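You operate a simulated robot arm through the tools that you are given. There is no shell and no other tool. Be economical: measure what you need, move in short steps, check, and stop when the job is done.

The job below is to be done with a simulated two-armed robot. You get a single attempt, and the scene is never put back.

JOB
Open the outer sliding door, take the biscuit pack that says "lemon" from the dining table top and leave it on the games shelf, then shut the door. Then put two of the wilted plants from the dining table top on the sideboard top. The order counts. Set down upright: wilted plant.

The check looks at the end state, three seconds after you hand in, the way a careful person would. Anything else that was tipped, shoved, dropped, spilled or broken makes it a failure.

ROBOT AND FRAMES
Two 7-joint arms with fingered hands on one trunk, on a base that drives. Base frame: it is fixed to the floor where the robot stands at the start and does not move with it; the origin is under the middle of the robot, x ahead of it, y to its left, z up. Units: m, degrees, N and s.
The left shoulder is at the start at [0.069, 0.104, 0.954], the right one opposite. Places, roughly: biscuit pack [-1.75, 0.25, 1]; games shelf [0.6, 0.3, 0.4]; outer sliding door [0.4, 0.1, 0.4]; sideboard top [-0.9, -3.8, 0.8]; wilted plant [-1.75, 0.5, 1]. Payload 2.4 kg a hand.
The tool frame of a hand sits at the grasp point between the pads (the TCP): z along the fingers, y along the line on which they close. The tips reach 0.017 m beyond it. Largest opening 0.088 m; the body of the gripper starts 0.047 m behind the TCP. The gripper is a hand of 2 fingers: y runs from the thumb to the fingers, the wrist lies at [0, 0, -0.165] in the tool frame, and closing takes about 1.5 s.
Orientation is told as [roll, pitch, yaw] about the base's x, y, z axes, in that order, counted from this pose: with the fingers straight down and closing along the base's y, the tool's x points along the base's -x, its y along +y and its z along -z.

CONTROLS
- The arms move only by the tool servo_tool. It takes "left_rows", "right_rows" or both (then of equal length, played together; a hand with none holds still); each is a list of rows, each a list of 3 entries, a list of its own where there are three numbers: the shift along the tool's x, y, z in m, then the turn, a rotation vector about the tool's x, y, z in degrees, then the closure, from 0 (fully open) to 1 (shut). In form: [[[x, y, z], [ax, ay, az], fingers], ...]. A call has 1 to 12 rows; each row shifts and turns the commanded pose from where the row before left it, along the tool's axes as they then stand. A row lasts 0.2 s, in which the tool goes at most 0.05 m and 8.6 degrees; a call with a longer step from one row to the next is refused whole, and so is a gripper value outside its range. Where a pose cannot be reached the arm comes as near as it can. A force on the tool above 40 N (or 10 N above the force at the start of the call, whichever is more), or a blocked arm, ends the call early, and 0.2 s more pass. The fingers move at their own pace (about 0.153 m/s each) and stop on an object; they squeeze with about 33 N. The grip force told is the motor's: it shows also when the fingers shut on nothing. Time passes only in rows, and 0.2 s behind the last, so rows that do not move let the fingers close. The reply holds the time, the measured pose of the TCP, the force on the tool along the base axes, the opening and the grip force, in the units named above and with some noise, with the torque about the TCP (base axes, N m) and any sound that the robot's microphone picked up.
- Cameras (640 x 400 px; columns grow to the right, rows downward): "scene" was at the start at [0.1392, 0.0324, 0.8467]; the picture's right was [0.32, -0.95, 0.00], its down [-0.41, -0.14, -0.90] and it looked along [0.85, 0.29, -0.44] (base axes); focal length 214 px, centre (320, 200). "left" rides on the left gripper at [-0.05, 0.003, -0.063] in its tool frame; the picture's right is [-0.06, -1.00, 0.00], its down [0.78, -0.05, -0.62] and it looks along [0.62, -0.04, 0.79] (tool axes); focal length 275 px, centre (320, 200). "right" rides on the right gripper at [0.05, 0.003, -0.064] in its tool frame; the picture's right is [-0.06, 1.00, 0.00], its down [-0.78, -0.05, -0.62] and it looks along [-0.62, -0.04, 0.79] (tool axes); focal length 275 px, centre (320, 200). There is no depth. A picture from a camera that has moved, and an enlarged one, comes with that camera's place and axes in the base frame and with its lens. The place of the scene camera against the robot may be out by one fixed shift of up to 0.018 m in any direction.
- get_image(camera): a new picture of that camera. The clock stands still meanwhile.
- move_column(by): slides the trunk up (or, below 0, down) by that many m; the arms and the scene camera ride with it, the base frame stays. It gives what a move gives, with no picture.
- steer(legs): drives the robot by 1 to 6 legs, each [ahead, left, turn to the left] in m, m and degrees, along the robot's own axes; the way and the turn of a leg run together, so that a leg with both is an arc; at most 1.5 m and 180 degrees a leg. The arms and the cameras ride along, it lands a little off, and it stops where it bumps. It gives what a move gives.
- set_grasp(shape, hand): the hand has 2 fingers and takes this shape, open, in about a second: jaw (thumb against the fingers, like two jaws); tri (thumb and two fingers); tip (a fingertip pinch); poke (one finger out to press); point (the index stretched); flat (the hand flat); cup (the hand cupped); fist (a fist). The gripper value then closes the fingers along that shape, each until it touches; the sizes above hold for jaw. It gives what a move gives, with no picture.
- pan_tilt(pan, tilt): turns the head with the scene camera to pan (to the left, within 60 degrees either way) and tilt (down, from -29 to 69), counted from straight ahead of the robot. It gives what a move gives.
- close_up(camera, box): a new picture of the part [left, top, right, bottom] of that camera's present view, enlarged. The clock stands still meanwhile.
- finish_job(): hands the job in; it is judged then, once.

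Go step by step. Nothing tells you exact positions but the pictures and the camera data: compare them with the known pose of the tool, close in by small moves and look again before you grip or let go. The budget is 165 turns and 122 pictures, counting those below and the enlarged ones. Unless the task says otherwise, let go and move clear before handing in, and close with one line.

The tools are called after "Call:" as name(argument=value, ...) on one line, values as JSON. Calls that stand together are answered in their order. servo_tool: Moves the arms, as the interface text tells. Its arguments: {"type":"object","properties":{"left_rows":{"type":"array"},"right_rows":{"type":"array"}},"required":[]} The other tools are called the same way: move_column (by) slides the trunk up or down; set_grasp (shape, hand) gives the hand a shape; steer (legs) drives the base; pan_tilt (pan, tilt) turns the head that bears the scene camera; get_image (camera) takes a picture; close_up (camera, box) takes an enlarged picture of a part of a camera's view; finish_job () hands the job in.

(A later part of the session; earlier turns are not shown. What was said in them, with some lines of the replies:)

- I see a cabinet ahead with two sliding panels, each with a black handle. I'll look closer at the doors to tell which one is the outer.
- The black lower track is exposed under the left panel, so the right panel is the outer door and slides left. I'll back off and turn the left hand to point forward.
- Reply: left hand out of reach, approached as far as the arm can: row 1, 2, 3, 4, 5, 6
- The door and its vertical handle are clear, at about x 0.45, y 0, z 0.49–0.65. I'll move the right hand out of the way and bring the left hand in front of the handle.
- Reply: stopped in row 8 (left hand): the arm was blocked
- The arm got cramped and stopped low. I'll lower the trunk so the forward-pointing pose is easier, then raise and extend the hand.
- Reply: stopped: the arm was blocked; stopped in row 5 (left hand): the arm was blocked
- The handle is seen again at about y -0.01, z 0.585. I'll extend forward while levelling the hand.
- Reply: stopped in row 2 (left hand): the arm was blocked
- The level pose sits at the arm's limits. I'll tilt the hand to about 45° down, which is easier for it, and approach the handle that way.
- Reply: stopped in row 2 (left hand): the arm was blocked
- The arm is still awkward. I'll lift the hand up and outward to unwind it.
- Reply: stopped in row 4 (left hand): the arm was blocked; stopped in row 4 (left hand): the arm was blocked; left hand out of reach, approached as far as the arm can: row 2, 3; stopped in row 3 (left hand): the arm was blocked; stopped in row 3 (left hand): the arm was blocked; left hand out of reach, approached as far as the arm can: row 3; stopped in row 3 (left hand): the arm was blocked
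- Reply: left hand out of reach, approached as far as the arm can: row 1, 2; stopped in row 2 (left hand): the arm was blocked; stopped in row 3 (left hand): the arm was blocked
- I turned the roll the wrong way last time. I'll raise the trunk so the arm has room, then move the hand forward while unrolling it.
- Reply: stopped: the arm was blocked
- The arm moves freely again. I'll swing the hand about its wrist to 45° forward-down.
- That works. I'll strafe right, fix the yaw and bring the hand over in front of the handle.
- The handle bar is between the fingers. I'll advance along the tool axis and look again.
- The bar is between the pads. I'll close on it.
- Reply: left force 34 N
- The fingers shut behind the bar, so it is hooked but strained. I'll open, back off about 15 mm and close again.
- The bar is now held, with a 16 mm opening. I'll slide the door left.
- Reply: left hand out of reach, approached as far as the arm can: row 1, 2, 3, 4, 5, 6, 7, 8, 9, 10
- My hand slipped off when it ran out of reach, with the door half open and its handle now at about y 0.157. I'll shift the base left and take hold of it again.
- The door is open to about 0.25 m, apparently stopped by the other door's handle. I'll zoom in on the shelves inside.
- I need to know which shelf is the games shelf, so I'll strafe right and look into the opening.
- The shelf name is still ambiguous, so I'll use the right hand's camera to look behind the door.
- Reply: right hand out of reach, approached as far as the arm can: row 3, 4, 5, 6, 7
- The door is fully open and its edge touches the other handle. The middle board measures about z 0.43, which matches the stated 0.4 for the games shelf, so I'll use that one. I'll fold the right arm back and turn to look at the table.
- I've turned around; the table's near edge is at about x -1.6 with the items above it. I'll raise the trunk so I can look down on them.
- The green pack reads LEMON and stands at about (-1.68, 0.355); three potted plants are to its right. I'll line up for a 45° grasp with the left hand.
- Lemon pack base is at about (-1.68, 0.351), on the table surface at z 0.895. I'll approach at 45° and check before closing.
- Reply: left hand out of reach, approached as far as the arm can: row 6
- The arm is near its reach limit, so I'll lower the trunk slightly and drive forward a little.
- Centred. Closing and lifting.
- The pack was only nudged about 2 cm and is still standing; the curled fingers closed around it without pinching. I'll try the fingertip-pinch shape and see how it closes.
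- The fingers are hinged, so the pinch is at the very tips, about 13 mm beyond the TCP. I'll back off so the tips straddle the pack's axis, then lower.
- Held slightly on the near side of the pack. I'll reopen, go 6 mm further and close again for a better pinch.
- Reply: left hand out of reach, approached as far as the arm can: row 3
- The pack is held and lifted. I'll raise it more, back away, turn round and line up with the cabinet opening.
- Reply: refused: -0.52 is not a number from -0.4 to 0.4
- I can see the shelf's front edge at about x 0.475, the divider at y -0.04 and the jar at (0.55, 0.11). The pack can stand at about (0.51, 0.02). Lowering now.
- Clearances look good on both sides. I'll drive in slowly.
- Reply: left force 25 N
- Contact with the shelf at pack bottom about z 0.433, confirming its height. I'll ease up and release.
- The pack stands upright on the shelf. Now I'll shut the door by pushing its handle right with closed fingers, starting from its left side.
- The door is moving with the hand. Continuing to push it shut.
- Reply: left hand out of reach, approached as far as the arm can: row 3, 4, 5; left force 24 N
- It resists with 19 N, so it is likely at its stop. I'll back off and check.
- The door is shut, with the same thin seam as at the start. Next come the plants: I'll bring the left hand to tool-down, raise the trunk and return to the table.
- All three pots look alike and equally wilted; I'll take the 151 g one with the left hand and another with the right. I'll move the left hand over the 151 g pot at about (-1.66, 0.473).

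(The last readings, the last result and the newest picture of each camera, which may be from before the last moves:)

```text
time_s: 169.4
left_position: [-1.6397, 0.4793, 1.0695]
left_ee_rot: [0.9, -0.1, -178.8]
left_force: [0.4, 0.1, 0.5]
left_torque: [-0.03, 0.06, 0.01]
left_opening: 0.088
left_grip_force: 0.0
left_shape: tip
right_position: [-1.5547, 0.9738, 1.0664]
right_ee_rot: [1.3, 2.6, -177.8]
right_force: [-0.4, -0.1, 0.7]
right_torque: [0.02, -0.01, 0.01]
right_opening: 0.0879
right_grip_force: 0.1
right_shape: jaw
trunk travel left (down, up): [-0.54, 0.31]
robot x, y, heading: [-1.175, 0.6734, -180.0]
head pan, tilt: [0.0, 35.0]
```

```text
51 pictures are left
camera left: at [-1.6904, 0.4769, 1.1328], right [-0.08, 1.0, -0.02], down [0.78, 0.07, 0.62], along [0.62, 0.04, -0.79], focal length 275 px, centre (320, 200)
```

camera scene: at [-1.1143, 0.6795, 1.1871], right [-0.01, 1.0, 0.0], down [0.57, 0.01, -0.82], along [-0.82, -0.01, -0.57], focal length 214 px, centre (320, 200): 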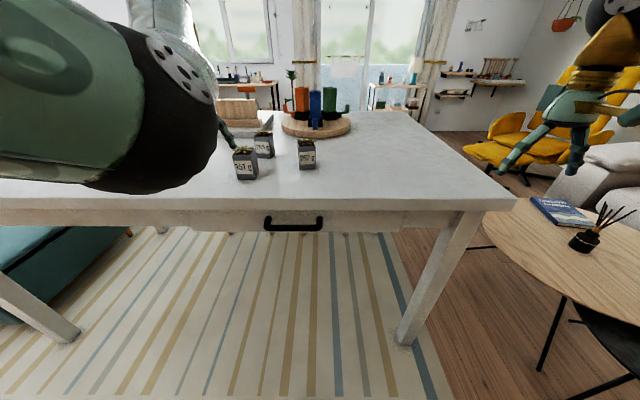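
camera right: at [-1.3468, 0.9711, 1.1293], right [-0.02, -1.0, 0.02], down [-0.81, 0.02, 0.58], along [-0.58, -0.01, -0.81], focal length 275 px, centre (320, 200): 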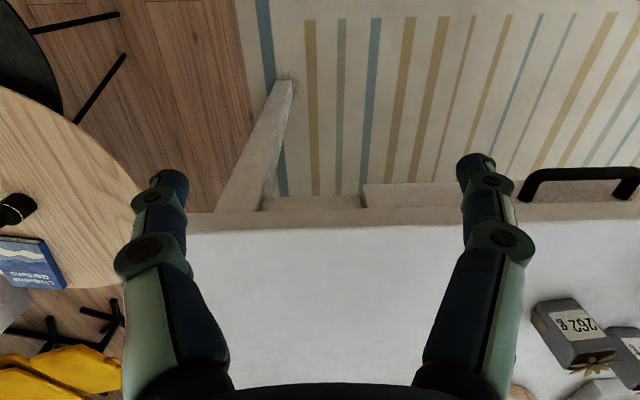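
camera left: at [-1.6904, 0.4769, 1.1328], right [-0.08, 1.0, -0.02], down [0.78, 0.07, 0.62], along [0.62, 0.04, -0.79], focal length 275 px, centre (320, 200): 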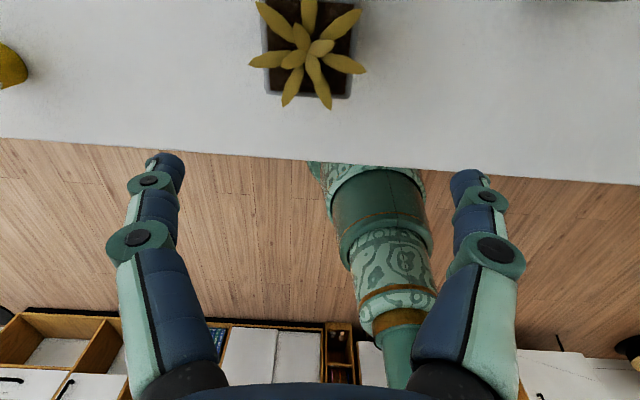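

Call:
servo_tool(left_rows=[[[-0.0255, 0.006, 0], [0, 0, 0], 0], [[0, 0, 0.03], [0, 0, 0], 0], [[0, 0, 0.03], [0, 0, 0], 0]])

Call:
get_image(camera="left")

```text
time_s: 170.2
left_position: [-1.6646, 0.4712, 1.0102]
left_ee_rot: [0.9, 0.0, -178.7]
left_force: [-0.1, -0.1, 1.0]
left_torque: [0.02, 0.02, -0.01]
left_opening: 0.088
left_grip_force: 0.0
left_shape: tip
right_position: [-1.553, 0.9728, 1.0657]
right_ee_rot: [1.4, 2.5, -177.8]
right_force: [-0.5, -0.7, -0.9]
right_torque: [-0.01, 0.03, -0.02]
right_opening: 0.0882
right_grip_force: 0.2
right_shape: jaw
trunk travel left (down, up): [-0.54, 0.31]
robot x, y, heading: [-1.1731, 0.6797, -179.8]
head pan, tilt: [0.0, 35.0]
```

```text
50 pictures are left
camera left: at [-1.7157, 0.4698, 1.0733], right [-0.08, 1.0, -0.02], down [0.78, 0.07, 0.62], along [0.62, 0.04, -0.79], focal length 275 px, centre (320, 200)
```

left: 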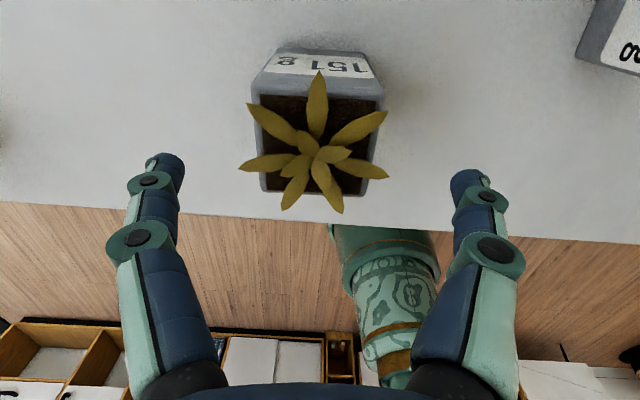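

Well centred. Lowering and closing.

Call:
servo_tool(left_rows=[[[0, 0, 0.03], [0, 0, 0], 0], [[0, 0, 0.027], [0, 0, 0], 0], [[0, 0, 0], [0, 0, 0], 0.2], [[0, 0, 0], [0, 0, 0], 0.4], [[0, 0, 0], [0, 0, 0], 0.6], [[0, 0, 0], [0, 0, 0], 1], [[0, 0, 0], [0, 0, 0], 1], [[0, 0, 0], [0, 0, 0], 1]])

Call:
get_image(camera="left")

```text
time_s: 172.0
left_position: [-1.664, 0.4723, 0.9543]
left_ee_rot: [0.9, -0.1, -178.9]
left_force: [-0.4, 0.0, 0.1]
left_torque: [0.01, -0.02, -0.02]
left_opening: 0.0431
left_grip_force: 32.8
left_shape: tip
right_position: [-1.554, 0.974, 1.0657]
right_ee_rot: [1.3, 2.6, -177.7]
right_force: [-0.7, -0.4, -0.7]
right_torque: [0.02, 0.02, -0.02]
right_opening: 0.0878
right_grip_force: 0.1
right_shape: jaw
trunk travel left (down, up): [-0.54, 0.31]
robot x, y, heading: [-1.1741, 0.6786, -179.9]
head pan, tilt: [0.0, 35.0]
```

```text
49 pictures are left
camera left: at [-1.7146, 0.4691, 1.0181], right [-0.08, 1.0, -0.02], down [0.78, 0.07, 0.62], along [0.62, 0.04, -0.79], focal length 275 px, centre (320, 200)
```

left: 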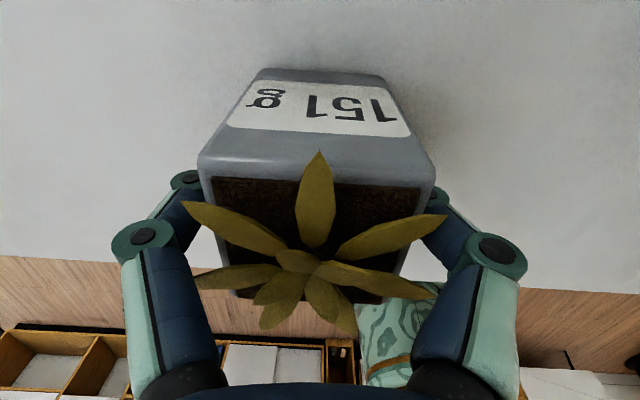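

Call:
servo_tool(left_rows=[[[0, 0, -0.01], [0, 0, 0], 1], [[0, 0, -0.02], [0, 0, 0], 1], [[0, 0, -0.02], [0, 0, 0], 1], [[0, 0, -0.03], [0, 0, 0], 1], [[0, 0, -0.03], [0, 0, 0], 1]])

Call:
get_image(camera="left")

Call:
get_image(camera="scene")

```text
time_s: 173.2
left_position: [-1.6637, 0.4723, 1.0659]
left_ee_rot: [1.0, 0.0, -178.8]
left_force: [0.2, -0.2, -1.2]
left_torque: [0.02, 0.04, -0.01]
left_opening: 0.0431
left_grip_force: 32.9
left_shape: tip
right_position: [-1.5534, 0.9734, 1.0645]
right_ee_rot: [1.3, 2.5, -177.9]
right_force: [0.3, -0.4, -0.7]
right_torque: [0.02, 0.0, -0.02]
right_opening: 0.0878
right_grip_force: 0.1
right_shape: jaw
trunk travel left (down, up): [-0.54, 0.31]
robot x, y, heading: [-1.1733, 0.6734, -179.9]
head pan, tilt: [0.0, 35.0]
```

```text
48 pictures are left
camera left: at [-1.7138, 0.4694, 1.1277], right [-0.08, 1.0, -0.02], down [0.78, 0.07, 0.62], along [0.62, 0.04, -0.79], focal length 275 px, centre (320, 200)
```

left: 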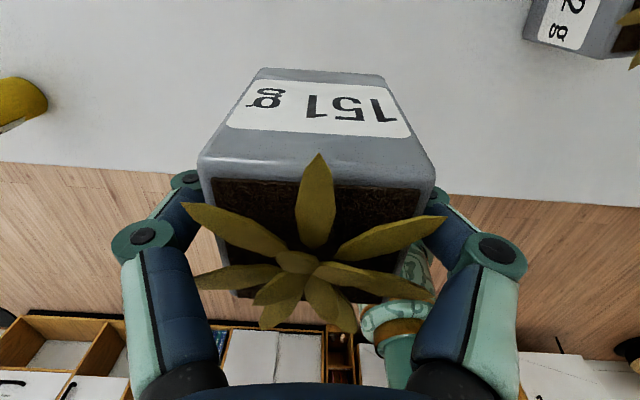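

```text
47 pictures are left
camera scene: at [-1.2759, 0.6798, 1.187], right [0.0, 1.0, 0.0], down [0.57, 0.0, -0.82], along [-0.82, 0.0, -0.57], focal length 214 px, centre (320, 200)
```

scene: 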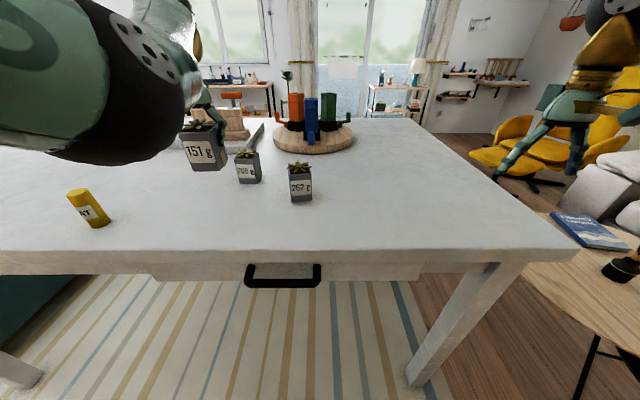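

The 151 g pot is held level. I'll retract it a bit, then bring the right hand over the 262 g pot.

Call:
servo_tool(left_rows=[[[0.02, 0, -0.02], [0, 0, 0], 1], [[0.03, 0, -0.02], [0, 0, 0], 1], [[0.03, 0, 0], [0, 0, 0], 1], [[0.02, 0, 0], [0, 0, 0], 1]], right_rows=[[[-0.02, 0.02, 0], [0, 0, 0], 0], [[-0.03, 0.03, 0], [0, -1, 0], 0], [[-0.03, 0.03, 0], [0, -1, 0], 0], [[-0.02, 0.02, 0], [0, -0.5, 0], 0]])

Call:
steer(legs=[[0.05, 0.236, 0]])

Call:
get_image(camera="right")

Call:
get_image(camera="scene")

```text
time_s: 174.2
left_position: [-1.5894, 0.4549, 1.0841]
left_ee_rot: [0.9, -0.1, -178.8]
left_force: [0.3, 0.8, -0.8]
left_torque: [0.02, 0.02, -0.01]
left_opening: 0.0434
left_grip_force: 33.3
left_shape: tip
left hand out of reach, approached as far as the arm can: row 3, 4
right_position: [-1.6487, 0.8694, 1.0643]
right_ee_rot: [1.2, -0.1, -177.9]
right_force: [0.0, 0.3, -0.4]
right_torque: [-0.01, -0.01, 0.0]
right_opening: 0.088
right_grip_force: 0.1
right_shape: jaw
trunk travel left (down, up): [-0.54, 0.31]
robot x, y, heading: [-1.1743, 0.6721, -179.8]
head pan, tilt: [0.0, 35.0]
```

```text
time_s: 176.0
left_position: [-1.6392, 0.2256, 1.0855]
left_ee_rot: [0.9, -0.1, -178.9]
left_force: [-0.4, 0.2, -0.7]
left_torque: [0.0, -0.03, 0.0]
left_opening: 0.0432
left_grip_force: 33.3
left_shape: tip
right_position: [-1.6981, 0.6393, 1.0652]
right_ee_rot: [1.2, 0.1, -178.0]
right_force: [0.2, -1.5, 0.2]
right_torque: [0.02, 0.01, -0.02]
right_opening: 0.0879
right_grip_force: 0.0
right_shape: jaw
trunk travel left (down, up): [-0.54, 0.31]
robot x, y, heading: [-1.2247, 0.4471, 180.0]
head pan, tilt: [0.0, 35.0]
```

```text
46 pictures are left
camera right: at [-1.6468, 0.6395, 1.1262], right [-0.03, -1.0, 0.02], down [-0.79, 0.03, 0.62], along [-0.62, 0.0, -0.79], focal length 275 px, centre (320, 200)
```

right: 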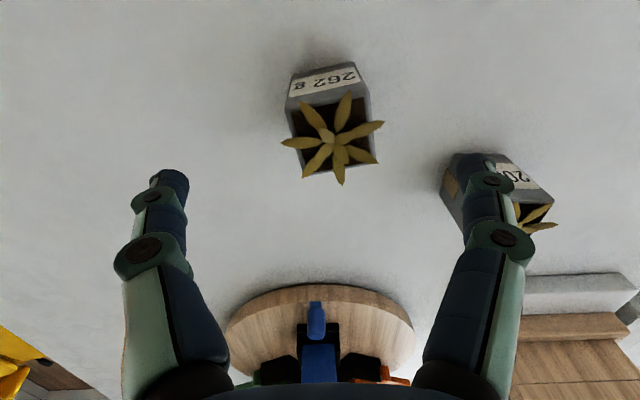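

```text
45 pictures are left
camera scene: at [-1.3251, 0.4482, 1.187], right [0.0, 1.0, 0.0], down [0.57, 0.0, -0.82], along [-0.82, 0.0, -0.57], focal length 214 px, centre (320, 200)
```

scene: 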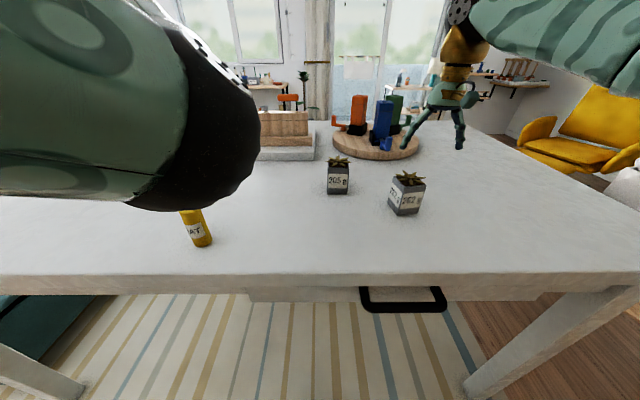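

Call:
servo_tool(right_rows=[[[-0.025, 0.009, 0], [0, 0, -7.7], 0], [[0, 0, 0.03], [0, 0, 0], 0], [[0, 0, 0.025], [0, 0, 0], 0]])

Call:
get_image(camera="right")

```text
time_s: 176.8
left_position: [-1.6392, 0.2264, 1.0836]
left_ee_rot: [0.9, 0.0, -179.0]
left_force: [0.1, 0.3, -1.0]
left_torque: [-0.02, 0.06, 0.02]
left_opening: 0.0432
left_grip_force: 32.5
left_shape: tip
right_position: [-1.7227, 0.6277, 1.0096]
right_ee_rot: [1.3, -0.2, -170.3]
right_force: [0.4, 0.0, -0.1]
right_torque: [-0.02, 0.0, 0.01]
right_opening: 0.0879
right_grip_force: 0.0
right_shape: jaw
trunk travel left (down, up): [-0.54, 0.31]
robot x, y, heading: [-1.226, 0.4505, 179.9]
head pan, tilt: [0.0, 35.0]
```

```text
44 pictures are left
camera right: at [-1.6718, 0.6355, 1.0714], right [0.11, -0.99, 0.02], down [-0.78, -0.07, 0.62], along [-0.61, -0.08, -0.78], focal length 275 px, centre (320, 200)
```

right: 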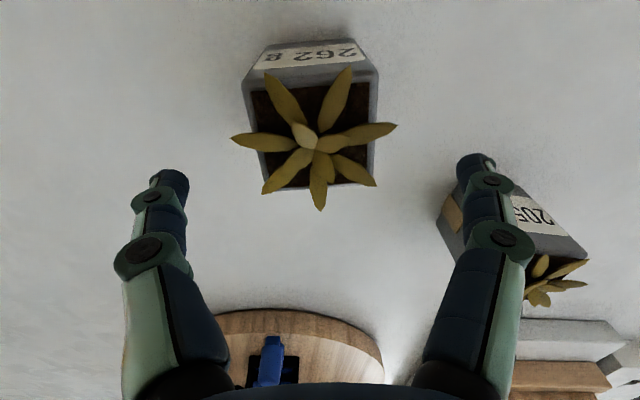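

Call:
servo_tool(right_rows=[[[0.003, -0.003, 0], [0, 0, -5], 0], [[0, 0, 0.03], [0, 0, 0], 0], [[0, 0, 0.027], [0, 0, 0], 0], [[0, 0, 0], [0, 0, 0], 0.2], [[0, 0, 0], [0, 0, 0], 0.4], [[0, 0, 0], [0, 0, 0], 0.6], [[0, 0, 0], [0, 0, 0], 1], [[0, 0, 0], [0, 0, 0], 1], [[0, 0, 0], [0, 0, 0], 1]])

Call:
get_image(camera="right")

```text
time_s: 178.8
left_position: [-1.6395, 0.2262, 1.0829]
left_ee_rot: [0.9, -0.1, -178.9]
left_force: [0.5, -1.1, -2.0]
left_torque: [-0.03, 0.02, 0.02]
left_opening: 0.0429
left_grip_force: 32.7
left_shape: tip
right_position: [-1.7195, 0.6322, 0.9521]
right_ee_rot: [1.1, -0.2, -165.3]
right_force: [-0.7, 0.0, 0.0]
right_torque: [0.01, 0.02, 0.03]
right_opening: 0.0431
right_grip_force: 32.9
right_shape: jaw
trunk travel left (down, up): [-0.54, 0.31]
robot x, y, heading: [-1.2215, 0.4452, 180.0]
head pan, tilt: [0.0, 35.0]
```

```text
43 pictures are left
camera right: at [-1.668, 0.6431, 1.0142], right [0.19, -0.98, 0.02], down [-0.77, -0.14, 0.62], along [-0.61, -0.14, -0.78], focal length 275 px, centre (320, 200)
```

right: 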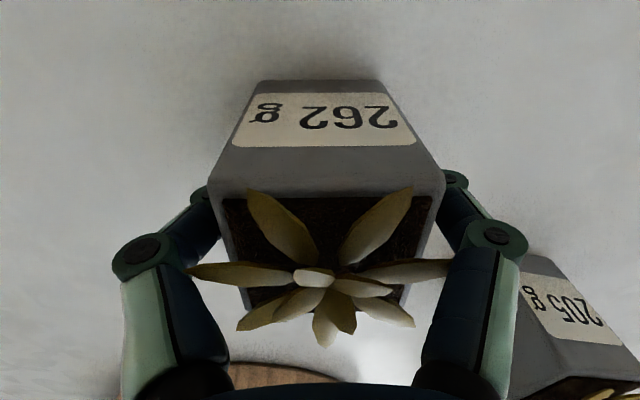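

Gripped squarely, so I'll lift.

Call:
servo_tool(right_rows=[[[0, 0, -0.01], [0, 0, 0], 1], [[0, 0, -0.02], [0, 0, 0], 1], [[0, 0, -0.03], [0, 0, 0], 1], [[0, 0, -0.03], [0, 0, 0], 1], [[0, 0, -0.03], [0, 0, 0], 1]])

Call:
move_column(by=0.05)

Call:
get_image(camera="scene")

```text
time_s: 180.0
left_position: [-1.6388, 0.2264, 1.0848]
left_ee_rot: [0.9, -0.1, -178.9]
left_force: [-0.3, 0.1, -1.9]
left_torque: [-0.01, -0.02, 0.01]
left_opening: 0.0432
left_grip_force: 33.3
left_shape: tip
right_position: [-1.7207, 0.6322, 1.0744]
right_ee_rot: [1.3, -0.1, -165.2]
right_force: [0.2, 0.0, -2.8]
right_torque: [0.04, -0.03, 0.0]
right_opening: 0.0431
right_grip_force: 32.7
right_shape: jaw
trunk travel left (down, up): [-0.54, 0.31]
robot x, y, heading: [-1.2243, 0.4427, 179.9]
head pan, tilt: [0.0, 35.0]
```

```text
time_s: 180.9
left_position: [-1.6398, 0.2258, 1.1348]
left_ee_rot: [0.9, 0.0, -179.0]
left_force: [-0.7, -0.1, -1.8]
left_torque: [0.02, 0.03, -0.01]
left_opening: 0.0432
left_grip_force: 32.8
left_shape: tip
right_position: [-1.7207, 0.6335, 1.1214]
right_ee_rot: [1.2, -0.2, -165.4]
right_force: [0.9, 0.2, -2.3]
right_torque: [-0.01, -0.01, 0.03]
right_opening: 0.0432
right_grip_force: 33.0
right_shape: jaw
trunk travel left (down, up): [-0.59, 0.26]
robot x, y, heading: [-1.2203, 0.4466, 179.9]
head pan, tilt: [0.0, 35.0]
```

```text
42 pictures are left
camera scene: at [-1.3248, 0.449, 1.2371], right [0.0, 1.0, 0.0], down [0.57, 0.0, -0.82], along [-0.82, 0.0, -0.57], focal length 214 px, centre (320, 200)
```

scene: 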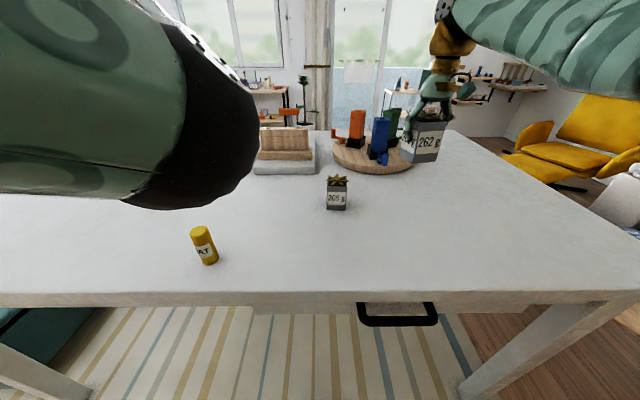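

Both plants are held. I'll back off and turn toward the sideboard to look at the route.

Call:
steer(legs=[[-0.6, 0, 0], [0, 0, 90]])

Call:
pan_tilt(pan=0, tilt=15)

Call:
get_image(camera="scene")

```text
time_s: 188.1
left_position: [-0.4116, 0.0298, 1.1341]
left_ee_rot: [0.9, -0.2, -89.2]
left_force: [-0.3, 0.3, -1.9]
left_torque: [0.01, -0.02, 0.0]
left_opening: 0.043
left_grip_force: 33.3
left_shape: tip
right_position: [-0.8192, -0.0488, 1.1232]
right_ee_rot: [1.3, -0.1, -75.3]
right_force: [1.3, -0.2, -3.8]
right_torque: [-0.01, 0.01, 0.01]
right_opening: 0.0431
right_grip_force: 32.6
right_shape: jaw
trunk travel left (down, up): [-0.59, 0.26]
robot x, y, heading: [-0.6267, 0.4457, -90.3]
head pan, tilt: [0.0, 35.0]
```

```text
time_s: 188.9
left_position: [-0.4111, 0.0306, 1.1338]
left_ee_rot: [0.9, -0.1, -89.1]
left_force: [0.4, 0.2, -0.6]
left_torque: [0.0, 0.0, -0.01]
left_opening: 0.0433
left_grip_force: 32.6
left_shape: tip
right_position: [-0.8189, -0.0492, 1.1228]
right_ee_rot: [1.1, -0.2, -75.4]
right_force: [-0.5, 0.8, -2.3]
right_torque: [0.02, 0.0, 0.0]
right_opening: 0.0434
right_grip_force: 33.1
right_shape: jaw
trunk travel left (down, up): [-0.59, 0.26]
robot x, y, heading: [-0.6324, 0.4457, -90.3]
head pan, tilt: [0.0, 15.0]
```

```text
41 pictures are left
camera scene: at [-0.617, 0.3289, 1.2691], right [-1.0, 0.0, 0.0], down [0.0, 0.26, -0.97], along [0.0, -0.97, -0.26], focal length 214 px, centre (320, 200)
```

scene: 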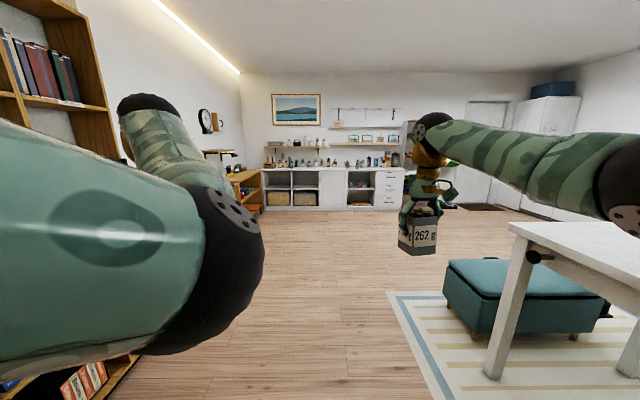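

Call:
steer(legs=[[1.3, 0, 0.3], [1.2, 0, 0]])

Call:
pan_tilt(pan=0, tilt=22)

Call:
get_image(camera="scene")

```text
time_s: 201.2
left_position: [-0.4398, -2.4948, 1.1349]
left_ee_rot: [1.0, -0.1, -89.5]
left_force: [-0.1, -0.7, -2.2]
left_torque: [0.02, 0.0, -0.01]
left_opening: 0.0433
left_grip_force: 32.6
left_shape: tip
right_position: [-0.8476, -2.5706, 1.1227]
right_ee_rot: [1.2, -0.1, -75.9]
right_force: [0.2, -0.5, -2.2]
right_torque: [0.02, -0.02, -0.01]
right_opening: 0.0431
right_grip_force: 33.1
right_shape: jaw
trunk travel left (down, up): [-0.59, 0.26]
robot x, y, heading: [-0.6542, -2.0759, -90.8]
head pan, tilt: [0.0, 15.0]
```

```text
time_s: 201.9
left_position: [-0.4392, -2.494, 1.1346]
left_ee_rot: [0.9, -0.2, -89.6]
left_force: [0.2, -0.3, -1.4]
left_torque: [-0.04, 0.05, 0.03]
left_opening: 0.043
left_grip_force: 33.1
left_shape: tip
right_position: [-0.8471, -2.5709, 1.1223]
right_ee_rot: [1.2, -0.1, -75.9]
right_force: [0.8, -0.5, -2.8]
right_torque: [0.02, 0.0, -0.01]
right_opening: 0.0433
right_grip_force: 33.3
right_shape: jaw
trunk travel left (down, up): [-0.59, 0.26]
robot x, y, heading: [-0.6565, -2.0786, -90.6]
head pan, tilt: [0.0, 22.0]
```

```text
40 pictures are left
camera scene: at [-0.6417, -2.1936, 1.2578], right [-1.0, 0.01, 0.0], down [0.0, 0.37, -0.93], along [-0.01, -0.93, -0.37], focal length 214 px, centre (320, 200)
```

scene: 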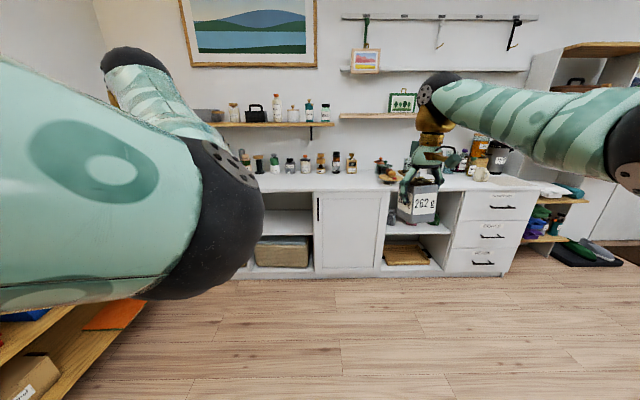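

Call:
close_up(camera="scene", box=[220, 130, 520, 230])

```text
2.13 times, centred on (370, 180) of scene
camera zoom: at [-0.6417, -2.1936, 1.2578], right [-1.0, 0.01, 0.0], down [0.0, 0.37, -0.93], along [-0.01, -0.93, -0.37], focal length 458 px, centre (213, 243)
```

zoom: 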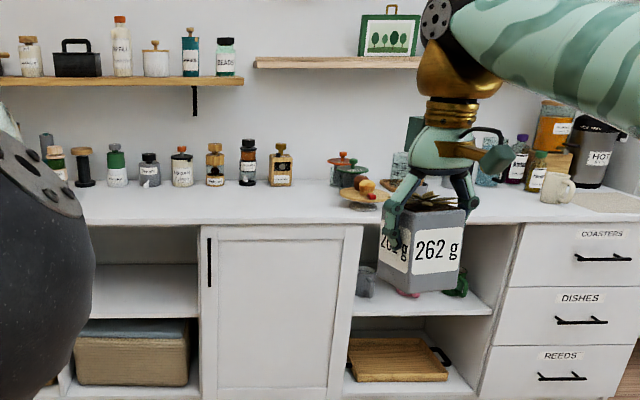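

The sideboard top has jars along the back and a free strip in front, at roughly y -3.52 to -3.88. I'll extend the left arm a little and drive closer.

Call:
servo_tool(left_rows=[[[-0.02, 0, 0], [0, 0, 0], 1], [[-0.025, 0, 0], [0, 0, 0], 1], [[-0.025, 0, 0.01], [0, 0, 0], 1]])

Call:
steer(legs=[[0.75, 0, 0.6]])

Call:
pan_tilt(pan=0, tilt=35)

Call:
get_image(camera="scene")

Call:
get_image(camera="right")

```text
time_s: 202.7
left_position: [-0.4387, -2.5661, 1.1248]
left_ee_rot: [0.9, -0.2, -89.8]
left_force: [0.2, -0.3, -0.7]
left_torque: [0.01, -0.01, 0.0]
left_opening: 0.0428
left_grip_force: 32.8
left_shape: tip
right_position: [-0.8464, -2.5712, 1.1225]
right_ee_rot: [1.2, -0.2, -75.9]
right_force: [-0.1, 0.7, -1.8]
right_torque: [0.03, 0.01, -0.02]
right_opening: 0.0431
right_grip_force: 32.6
right_shape: jaw
trunk travel left (down, up): [-0.59, 0.26]
robot x, y, heading: [-0.6547, -2.0754, -90.7]
head pan, tilt: [0.0, 22.0]
```

```text
time_s: 206.8
left_position: [-0.4339, -3.3164, 1.125]
left_ee_rot: [0.9, 0.0, -88.6]
left_force: [-0.6, -0.2, -1.2]
left_torque: [0.02, 0.01, -0.01]
left_opening: 0.0433
left_grip_force: 33.0
left_shape: tip
right_position: [-0.8422, -3.3272, 1.1218]
right_ee_rot: [1.1, -0.2, -75.1]
right_force: [0.3, 0.4, -3.2]
right_torque: [0.01, 0.0, -0.04]
right_opening: 0.0432
right_grip_force: 33.2
right_shape: jaw
trunk travel left (down, up): [-0.59, 0.26]
robot x, y, heading: [-0.6552, -2.8334, -89.8]
head pan, tilt: [0.0, 22.0]
```

```text
time_s: 207.5
left_position: [-0.4326, -3.3159, 1.1246]
left_ee_rot: [1.0, -0.1, -88.7]
left_force: [0.4, 0.0, -2.6]
left_torque: [-0.01, 0.0, -0.01]
left_opening: 0.0432
left_grip_force: 33.1
left_shape: tip
right_position: [-0.8427, -3.327, 1.1216]
right_ee_rot: [1.2, -0.2, -74.9]
right_force: [0.3, 0.0, -2.7]
right_torque: [0.04, -0.01, -0.02]
right_opening: 0.0433
right_grip_force: 33.4
right_shape: jaw
trunk travel left (down, up): [-0.59, 0.26]
robot x, y, heading: [-0.6582, -2.8284, -89.7]
head pan, tilt: [0.0, 35.0]
```

```text
38 pictures are left
camera scene: at [-0.6431, -2.9428, 1.2372], right [-1.0, 0.0, 0.0], down [0.0, 0.57, -0.82], along [0.0, -0.82, -0.57], focal length 214 px, centre (320, 200)
```

scene: 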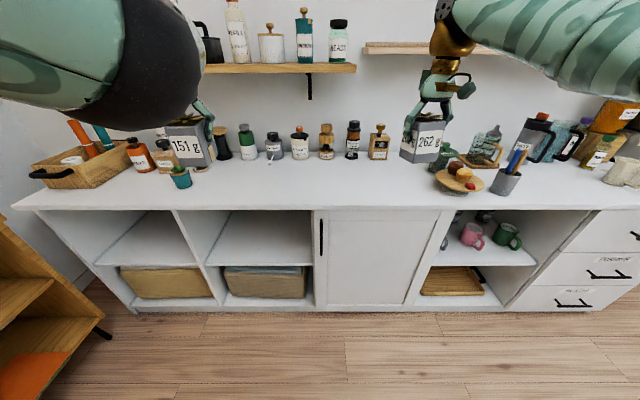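

```text
37 pictures are left
camera right: at [-0.8528, -3.2785, 1.1837], right [0.98, 0.2, 0.02], down [0.14, -0.77, 0.62], along [0.14, -0.6, -0.78], focal length 275 px, centre (320, 200)
```

right: 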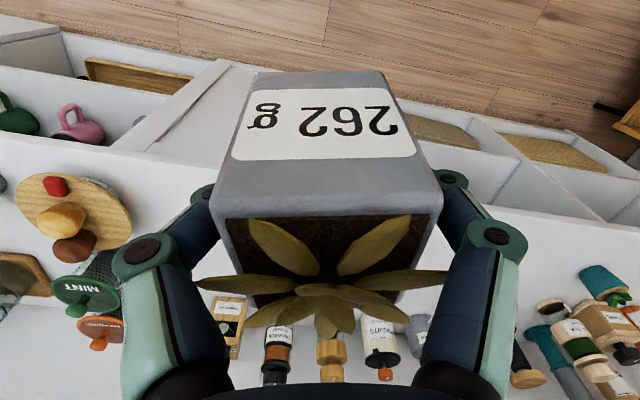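

Call:
steer(legs=[[0.3, 0, 0]])

Call:
move_column(by=-0.2)

Call:
get_image(camera="scene")

Call:
get_image(camera="right")

Call:
get_image(camera="left")

```text
time_s: 209.6
left_position: [-0.4295, -3.6133, 1.1255]
left_ee_rot: [0.9, -0.1, -88.3]
left_force: [-0.9, -0.4, -1.4]
left_torque: [0.0, -0.01, 0.02]
left_opening: 0.0432
left_grip_force: 33.1
left_shape: tip
right_position: [-0.8396, -3.6277, 1.122]
right_ee_rot: [1.3, -0.2, -74.8]
right_force: [0.3, -1.0, -2.7]
right_torque: [0.02, 0.0, -0.01]
right_opening: 0.0432
right_grip_force: 32.8
right_shape: jaw
trunk travel left (down, up): [-0.59, 0.26]
robot x, y, heading: [-0.6545, -3.133, -89.5]
head pan, tilt: [0.0, 35.0]
```

```text
time_s: 211.7
left_position: [-0.4306, -3.612, 0.9264]
left_ee_rot: [1.0, 0.0, -88.4]
left_force: [0.3, 0.1, -1.4]
left_torque: [0.01, -0.02, 0.0]
left_opening: 0.0433
left_grip_force: 33.2
left_shape: tip
right_position: [-0.8393, -3.626, 0.9231]
right_ee_rot: [1.3, -0.2, -74.8]
right_force: [-0.2, -0.2, -2.2]
right_torque: [0.0, 0.02, 0.0]
right_opening: 0.0434
right_grip_force: 33.1
right_shape: jaw
trunk travel left (down, up): [-0.39, 0.46]
robot x, y, heading: [-0.6557, -3.1303, -89.5]
head pan, tilt: [0.0, 35.0]
```

```text
36 pictures are left
camera scene: at [-0.6408, -3.2441, 1.0362], right [-1.0, -0.01, 0.0], down [0.0, 0.57, -0.82], along [0.01, -0.82, -0.57], focal length 214 px, centre (320, 200)
```

scene: 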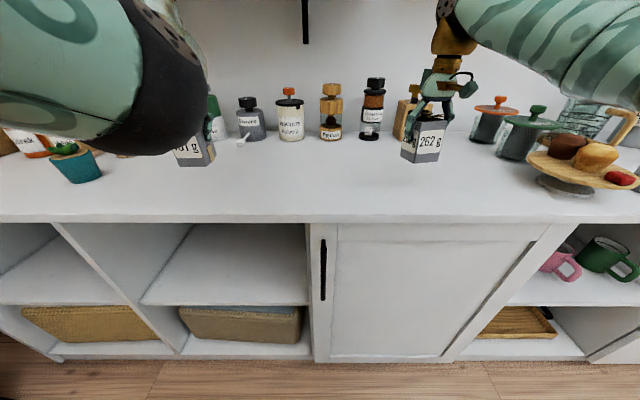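

```text
35 pictures are left
camera right: at [-0.8493, -3.5771, 0.9841], right [0.98, 0.2, 0.02], down [0.15, -0.77, 0.62], along [0.14, -0.6, -0.78], focal length 275 px, centre (320, 200)
```

right: 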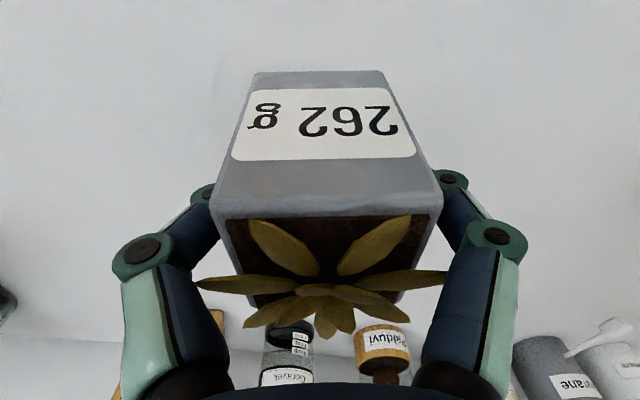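

```text
34 pictures are left
camera left: at [-0.4272, -3.6615, 0.9885], right [-1.0, -0.09, -0.02], down [-0.08, 0.78, 0.62], along [-0.04, 0.62, -0.79], focal length 275 px, centre (320, 200)
```

left: 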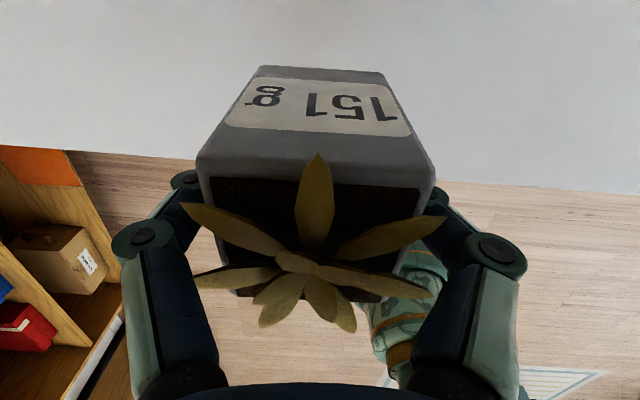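

Call:
steer(legs=[[0.035, 0, 0]])

Call:
move_column(by=-0.045)

Call:
close_up(camera="scene", box=[120, 100, 480, 240])

```text
time_s: 212.6
left_position: [-0.4292, -3.6471, 0.925]
left_ee_rot: [1.0, 0.0, -88.5]
left_force: [-0.1, -0.3, -1.9]
left_torque: [0.01, 0.02, -0.01]
left_opening: 0.0434
left_grip_force: 32.8
left_shape: tip
right_position: [-0.8398, -3.6607, 0.9217]
right_ee_rot: [1.2, -0.2, -74.7]
right_force: [0.5, 1.1, -2.9]
right_torque: [0.0, 0.02, 0.0]
right_opening: 0.0433
right_grip_force: 33.1
right_shape: jaw
trunk travel left (down, up): [-0.39, 0.46]
robot x, y, heading: [-0.6533, -3.1628, -89.5]
head pan, tilt: [0.0, 35.0]
```

```text
time_s: 213.4
left_position: [-0.4309, -3.6474, 0.8805]
left_ee_rot: [0.8, -0.1, -88.6]
left_force: [0.3, 0.3, -1.0]
left_torque: [0.01, 0.02, 0.0]
left_opening: 0.0431
left_grip_force: 33.2
left_shape: tip
right_position: [-0.8385, -3.6605, 0.8772]
right_ee_rot: [1.2, -0.2, -74.8]
right_force: [0.5, -0.6, -2.6]
right_torque: [0.02, 0.0, 0.02]
right_opening: 0.0431
right_grip_force: 32.9
right_shape: jaw
trunk travel left (down, up): [-0.345, 0.505]
robot x, y, heading: [-0.6547, -3.1618, -89.7]
head pan, tilt: [0.0, 35.0]
```

```text
1.78 times, centred on (300, 170) of scene
camera zoom: at [-0.6406, -3.2805, 0.9909], right [-1.0, -0.01, 0.0], down [0.0, 0.57, -0.82], along [0.01, -0.82, -0.57], focal length 381 px, centre (356, 253)
```

zoom: 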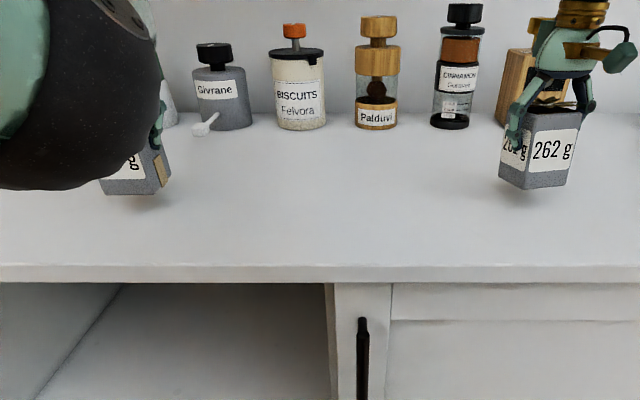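

Call:
servo_tool(left_rows=[[[0, 0, 0.003], [0, 0, 0], 1], [[0, 0, 0.003], [0, 0, 0], 1], [[0, 0, 0.003], [0, 0, 0], 1]], right_rows=[[[0, 0, 0.003], [0, 0, 0], 1], [[0, 0, 0.003], [0, 0, 0], 1], [[0, 0, 0.003], [0, 0, 0], 1]])

Call:
servo_tool(left_rows=[[[0, 0, 0.002], [0, 0, 0], 1], [[0, 0, 0.002], [0, 0, 0], 1]], right_rows=[[[0, 0, 0.002], [0, 0, 0], 1], [[0, 0, 0.002], [0, 0, 0], 1]])

```text
time_s: 214.2
left_position: [-0.4289, -3.6484, 0.8707]
left_ee_rot: [0.9, -0.1, -88.6]
left_force: [-0.3, -0.7, -1.4]
left_torque: [0.01, 0.03, -0.02]
left_opening: 0.043
left_grip_force: 33.0
left_shape: tip
right_position: [-0.8389, -3.6614, 0.8688]
right_ee_rot: [1.2, -0.2, -74.9]
right_force: [-0.8, 0.7, -3.2]
right_torque: [0.06, -0.01, -0.03]
right_opening: 0.0429
right_grip_force: 33.4
right_shape: jaw
trunk travel left (down, up): [-0.345, 0.505]
robot x, y, heading: [-0.6534, -3.1639, -89.5]
head pan, tilt: [0.0, 35.0]
```

```text
time_s: 214.8
left_position: [-0.4294, -3.6479, 0.8681]
left_ee_rot: [0.9, 0.0, -88.5]
left_force: [0.2, -0.1, -2.4]
left_torque: [0.02, 0.0, 0.02]
left_opening: 0.0432
left_grip_force: 33.0
left_shape: tip
right_position: [-0.8385, -3.6618, 0.8638]
right_ee_rot: [1.3, -0.3, -74.8]
right_force: [-0.1, -0.5, -2.8]
right_torque: [-0.01, 0.0, -0.04]
right_opening: 0.0435
right_grip_force: 33.2
right_shape: jaw
trunk travel left (down, up): [-0.345, 0.505]
robot x, y, heading: [-0.6551, -3.1636, -89.4]
head pan, tilt: [0.0, 35.0]
```

Call:
servo_tool(left_rows=[[[0, 0, 0.002], [0, 0, 0], 1], [[0, 0, 0.002], [0, 0, 0], 1]], right_rows=[[[0, 0, 0.002], [0, 0, 0], 1], [[0, 0, 0.002], [0, 0, 0], 1]])

Call:
servo_tool(left_rows=[[[0, 0, 0.002], [0, 0, 0], 1], [[0, 0, 0.001], [0, 0, 0], 1]], right_rows=[[[0, 0, 0.002], [0, 0, 0], 1], [[0, 0, 0.001], [0, 0, 0], 1]])

```text
time_s: 215.4
left_position: [-0.4291, -3.6488, 0.8638]
left_ee_rot: [1.0, -0.2, -88.5]
left_force: [-0.1, -0.4, -1.5]
left_torque: [-0.03, 0.01, -0.01]
left_opening: 0.0427
left_grip_force: 33.2
left_shape: tip
right_position: [-0.8387, -3.6618, 0.8613]
right_ee_rot: [1.4, -0.2, -74.7]
right_force: [0.0, 1.0, -2.1]
right_torque: [0.0, 0.01, -0.01]
right_opening: 0.0434
right_grip_force: 33.1
right_shape: jaw
trunk travel left (down, up): [-0.345, 0.505]
robot x, y, heading: [-0.6572, -3.1622, -89.6]
head pan, tilt: [0.0, 35.0]
```

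```text
time_s: 216.1
left_position: [-0.4293, -3.6481, 0.86]
left_ee_rot: [1.0, 0.1, -88.4]
left_force: [-0.2, 0.1, -2.4]
left_torque: [-0.02, -0.02, 0.0]
left_opening: 0.0431
left_grip_force: 33.2
left_shape: tip
right_position: [-0.8372, -3.6606, 0.8573]
right_ee_rot: [1.2, -0.2, -74.8]
right_force: [-0.5, -0.4, -3.3]
right_torque: [0.02, 0.01, -0.01]
right_opening: 0.0432
right_grip_force: 32.9
right_shape: jaw
trunk travel left (down, up): [-0.345, 0.505]
robot x, y, heading: [-0.6552, -3.1613, -89.5]
head pan, tilt: [0.0, 35.0]
```

Call:
close_up(camera="scene", box=[380, 130, 470, 220])

```text
4.44 times, centred on (425, 175) of scene
camera zoom: at [-0.6406, -3.2807, 0.9908], right [-1.0, -0.01, 0.0], down [0.0, 0.57, -0.82], along [0.01, -0.82, -0.57], focal length 953 px, centre (-147, 311)
```

zoom: 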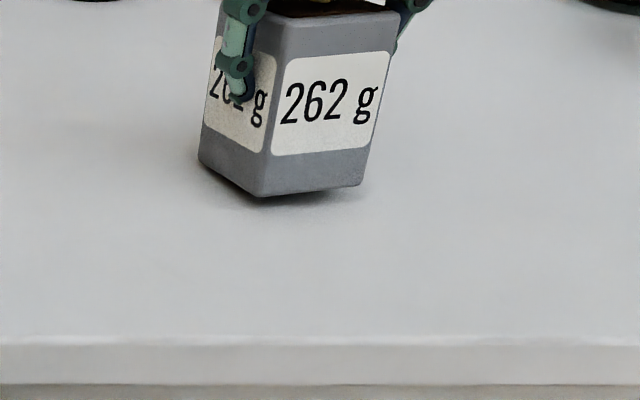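

Only a small gap remains. Continuing down gently.

Call:
servo_tool(left_rows=[[[0, 0, 0.002], [0, 0, 0], 1], [[0, 0, 0.002], [0, 0, 0], 1]], right_rows=[[[0, 0, 0.002], [0, 0, 0], 1], [[0, 0, 0.002], [0, 0, 0], 1]])

Call:
servo_tool(left_rows=[[[0, 0, 0.0015], [0, 0, 0], 1], [[0, 0, 0.0015], [0, 0, 0], 1]], right_rows=[[[0, 0, 0.0015], [0, 0, 0], 1], [[0, 0, 0.0015], [0, 0, 0], 1]])

```text
time_s: 216.7
left_position: [-0.4291, -3.6474, 0.8559]
left_ee_rot: [0.9, 0.0, -88.5]
left_force: [-0.4, -0.1, -1.7]
left_torque: [-0.04, 0.02, -0.02]
left_opening: 0.0431
left_grip_force: 32.8
left_shape: tip
right_position: [-0.839, -3.6604, 0.8546]
right_ee_rot: [1.2, -0.1, -74.7]
right_force: [0.2, 0.0, -0.6]
right_torque: [0.02, 0.0, 0.01]
right_opening: 0.043
right_grip_force: 33.2
right_shape: jaw
trunk travel left (down, up): [-0.345, 0.505]
robot x, y, heading: [-0.6578, -3.1653, -89.5]
head pan, tilt: [0.0, 35.0]
```

```text
time_s: 217.2
left_position: [-0.4297, -3.6475, 0.8534]
left_ee_rot: [0.9, -0.2, -88.4]
left_force: [-0.4, -0.9, 4.2]
left_torque: [-0.01, 0.0, -0.04]
left_opening: 0.0429
left_grip_force: 33.4
left_shape: tip
right_position: [-0.8378, -3.6613, 0.8513]
right_ee_rot: [1.2, -0.3, -74.8]
right_force: [0.1, -0.9, 6.4]
right_torque: [-0.02, 0.08, 0.01]
right_opening: 0.0433
right_grip_force: 32.9
right_shape: jaw
trunk travel left (down, up): [-0.345, 0.505]
robot x, y, heading: [-0.6584, -3.1655, -89.6]
head pan, tilt: [0.0, 35.0]
```

Both pots touch the top. I'll release gradually and look before lifting.

Call:
servo_tool(left_rows=[[[0, 0, 0], [0, 0, 0], 0.5], [[0, 0, 0], [0, 0, 0], 0.4], [[0, 0, 0], [0, 0, 0], 0.25], [[0, 0, 0], [0, 0, 0], 0.1], [[0, 0, 0], [0, 0, 0], 0], [[0, 0, 0], [0, 0, 0], 0]], right_rows=[[[0, 0, 0], [0, 0, 0], 0.5], [[0, 0, 0], [0, 0, 0], 0.4], [[0, 0, 0], [0, 0, 0], 0.25], [[0, 0, 0], [0, 0, 0], 0.1], [[0, 0, 0], [0, 0, 0], 0], [[0, 0, 0], [0, 0, 0], 0]])

Call:
get_image(camera="left")

Call:
get_image(camera="right")

```text
time_s: 218.7
left_position: [-0.4291, -3.648, 0.8536]
left_ee_rot: [0.8, -0.1, -88.5]
left_force: [0.4, -0.3, 0.2]
left_torque: [0.01, -0.02, 0.01]
left_opening: 0.088
left_grip_force: 0.0
left_shape: tip
right_position: [-0.8374, -3.6604, 0.8509]
right_ee_rot: [1.2, -0.2, -74.8]
right_force: [0.4, 0.1, -0.8]
right_torque: [0.02, -0.02, 0.0]
right_opening: 0.0881
right_grip_force: 0.1
right_shape: jaw
trunk travel left (down, up): [-0.345, 0.505]
robot x, y, heading: [-0.6588, -3.1647, -89.5]
head pan, tilt: [0.0, 35.0]
```

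```text
31 pictures are left
camera left: at [-0.4262, -3.6968, 0.9161], right [-1.0, -0.09, -0.02], down [-0.08, 0.78, 0.62], along [-0.04, 0.62, -0.79], focal length 275 px, centre (320, 200)
```

left: 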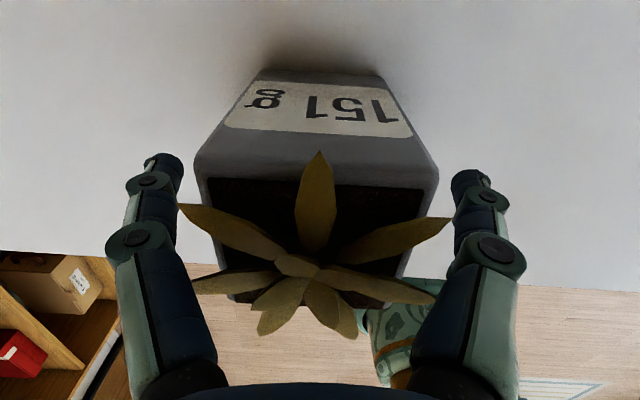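

```text
30 pictures are left
camera right: at [-0.8482, -3.6117, 0.9114], right [0.98, 0.2, 0.02], down [0.15, -0.77, 0.62], along [0.14, -0.6, -0.78], focal length 275 px, centre (320, 200)
```

right: 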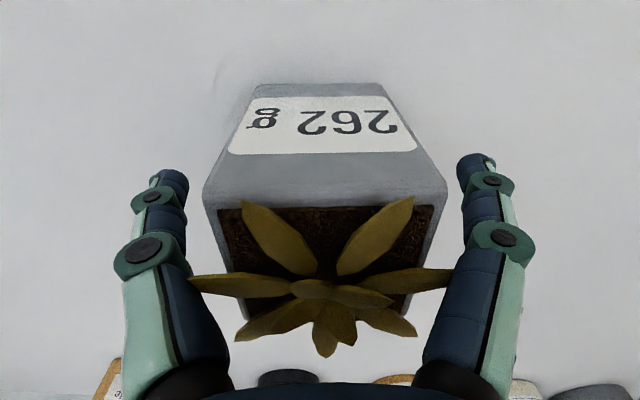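

Both stand upright. I'll lift both hands straight up, slowly.

Call:
servo_tool(left_rows=[[[0, 0, -0.008], [0, 0, 0], 0], [[0, 0, -0.01], [0, 0, 0], 0], [[0, 0, -0.015], [0, 0, 0], 0], [[0, 0, -0.02], [0, 0, 0], 0], [[0, 0, -0.03], [0, 0, 0], 0], [[0, 0, -0.03], [0, 0, 0], 0]], right_rows=[[[0, 0, -0.008], [0, 0, 0], 0], [[0, 0, -0.01], [0, 0, 0], 0], [[0, 0, -0.015], [0, 0, 0], 0], [[0, 0, -0.02], [0, 0, 0], 0], [[0, 0, -0.03], [0, 0, 0], 0], [[0, 0, -0.03], [0, 0, 0], 0]])

Call:
move_column(by=0.1)

Call:
steer(legs=[[-0.5, 0, 0]])

Call:
get_image(camera="scene")

```text
time_s: 220.1
left_position: [-0.4319, -3.6469, 0.9661]
left_ee_rot: [0.9, 0.0, -88.5]
left_force: [0.3, 0.6, -0.1]
left_torque: [0.0, 0.03, -0.01]
left_opening: 0.088
left_grip_force: 0.0
left_shape: tip
right_position: [-0.8418, -3.6598, 0.9623]
right_ee_rot: [1.1, -0.2, -74.8]
right_force: [0.3, 0.2, -1.0]
right_torque: [0.01, 0.01, -0.01]
right_opening: 0.0881
right_grip_force: 0.0
right_shape: jaw
trunk travel left (down, up): [-0.345, 0.505]
robot x, y, heading: [-0.6568, -3.1637, -89.7]
head pan, tilt: [0.0, 35.0]
```

```text
time_s: 221.4
left_position: [-0.4318, -3.6478, 1.0652]
left_ee_rot: [0.9, -0.1, -88.6]
left_force: [0.5, -0.6, -0.1]
left_torque: [0.01, -0.01, 0.01]
left_opening: 0.0878
left_grip_force: 0.1
left_shape: tip
right_position: [-0.8397, -3.6605, 1.0636]
right_ee_rot: [1.3, -0.3, -74.8]
right_force: [0.7, 0.3, 0.2]
right_torque: [-0.01, -0.02, 0.05]
right_opening: 0.0878
right_grip_force: 0.0
right_shape: jaw
trunk travel left (down, up): [-0.445, 0.405]
robot x, y, heading: [-0.6613, -3.1601, -89.7]
head pan, tilt: [0.0, 35.0]
```

```text
time_s: 224.3
left_position: [-0.4316, -3.1545, 1.0664]
left_ee_rot: [0.9, -0.2, -87.9]
left_force: [0.1, 0.4, 0.4]
left_torque: [-0.02, 0.02, -0.01]
left_opening: 0.0881
left_grip_force: 0.0
left_shape: tip
right_position: [-0.8409, -3.173, 1.0635]
right_ee_rot: [1.2, -0.2, -74.3]
right_force: [-1.3, 0.0, -0.6]
right_torque: [0.0, 0.0, -0.01]
right_opening: 0.0878
right_grip_force: 0.0
right_shape: jaw
trunk travel left (down, up): [-0.445, 0.405]
robot x, y, heading: [-0.6655, -2.6748, -89.2]
head pan, tilt: [0.0, 35.0]
```

```text
29 pictures are left
camera scene: at [-0.6455, -2.7879, 1.0915], right [-1.0, -0.02, 0.0], down [-0.01, 0.57, -0.82], along [0.01, -0.82, -0.57], focal length 214 px, centre (320, 200)
```

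scene: 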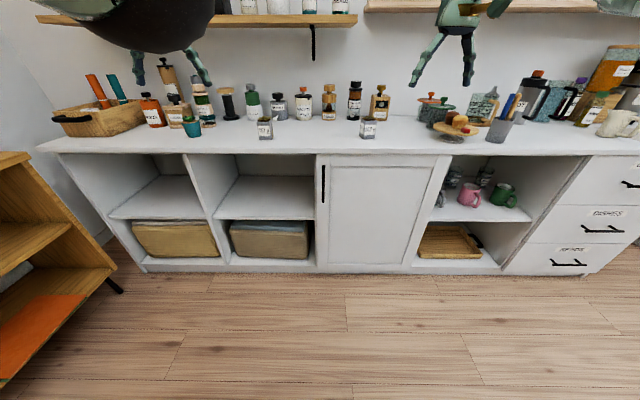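

Both pots stand upright on the sideboard, the pack is on the games shelf and the door is shut. Handing in.

Call:
finish_job()

```text
The job is handed in.
```

I handed the job in: the lemon pack stands on the games shelf behind the shut door, and two wilted plants (151 g and 262 g) stand upright on the sideboard top. No label named the games shelf, so I chose the middle board by its height (about 0.43 m); a board-game box sits on the board below it.
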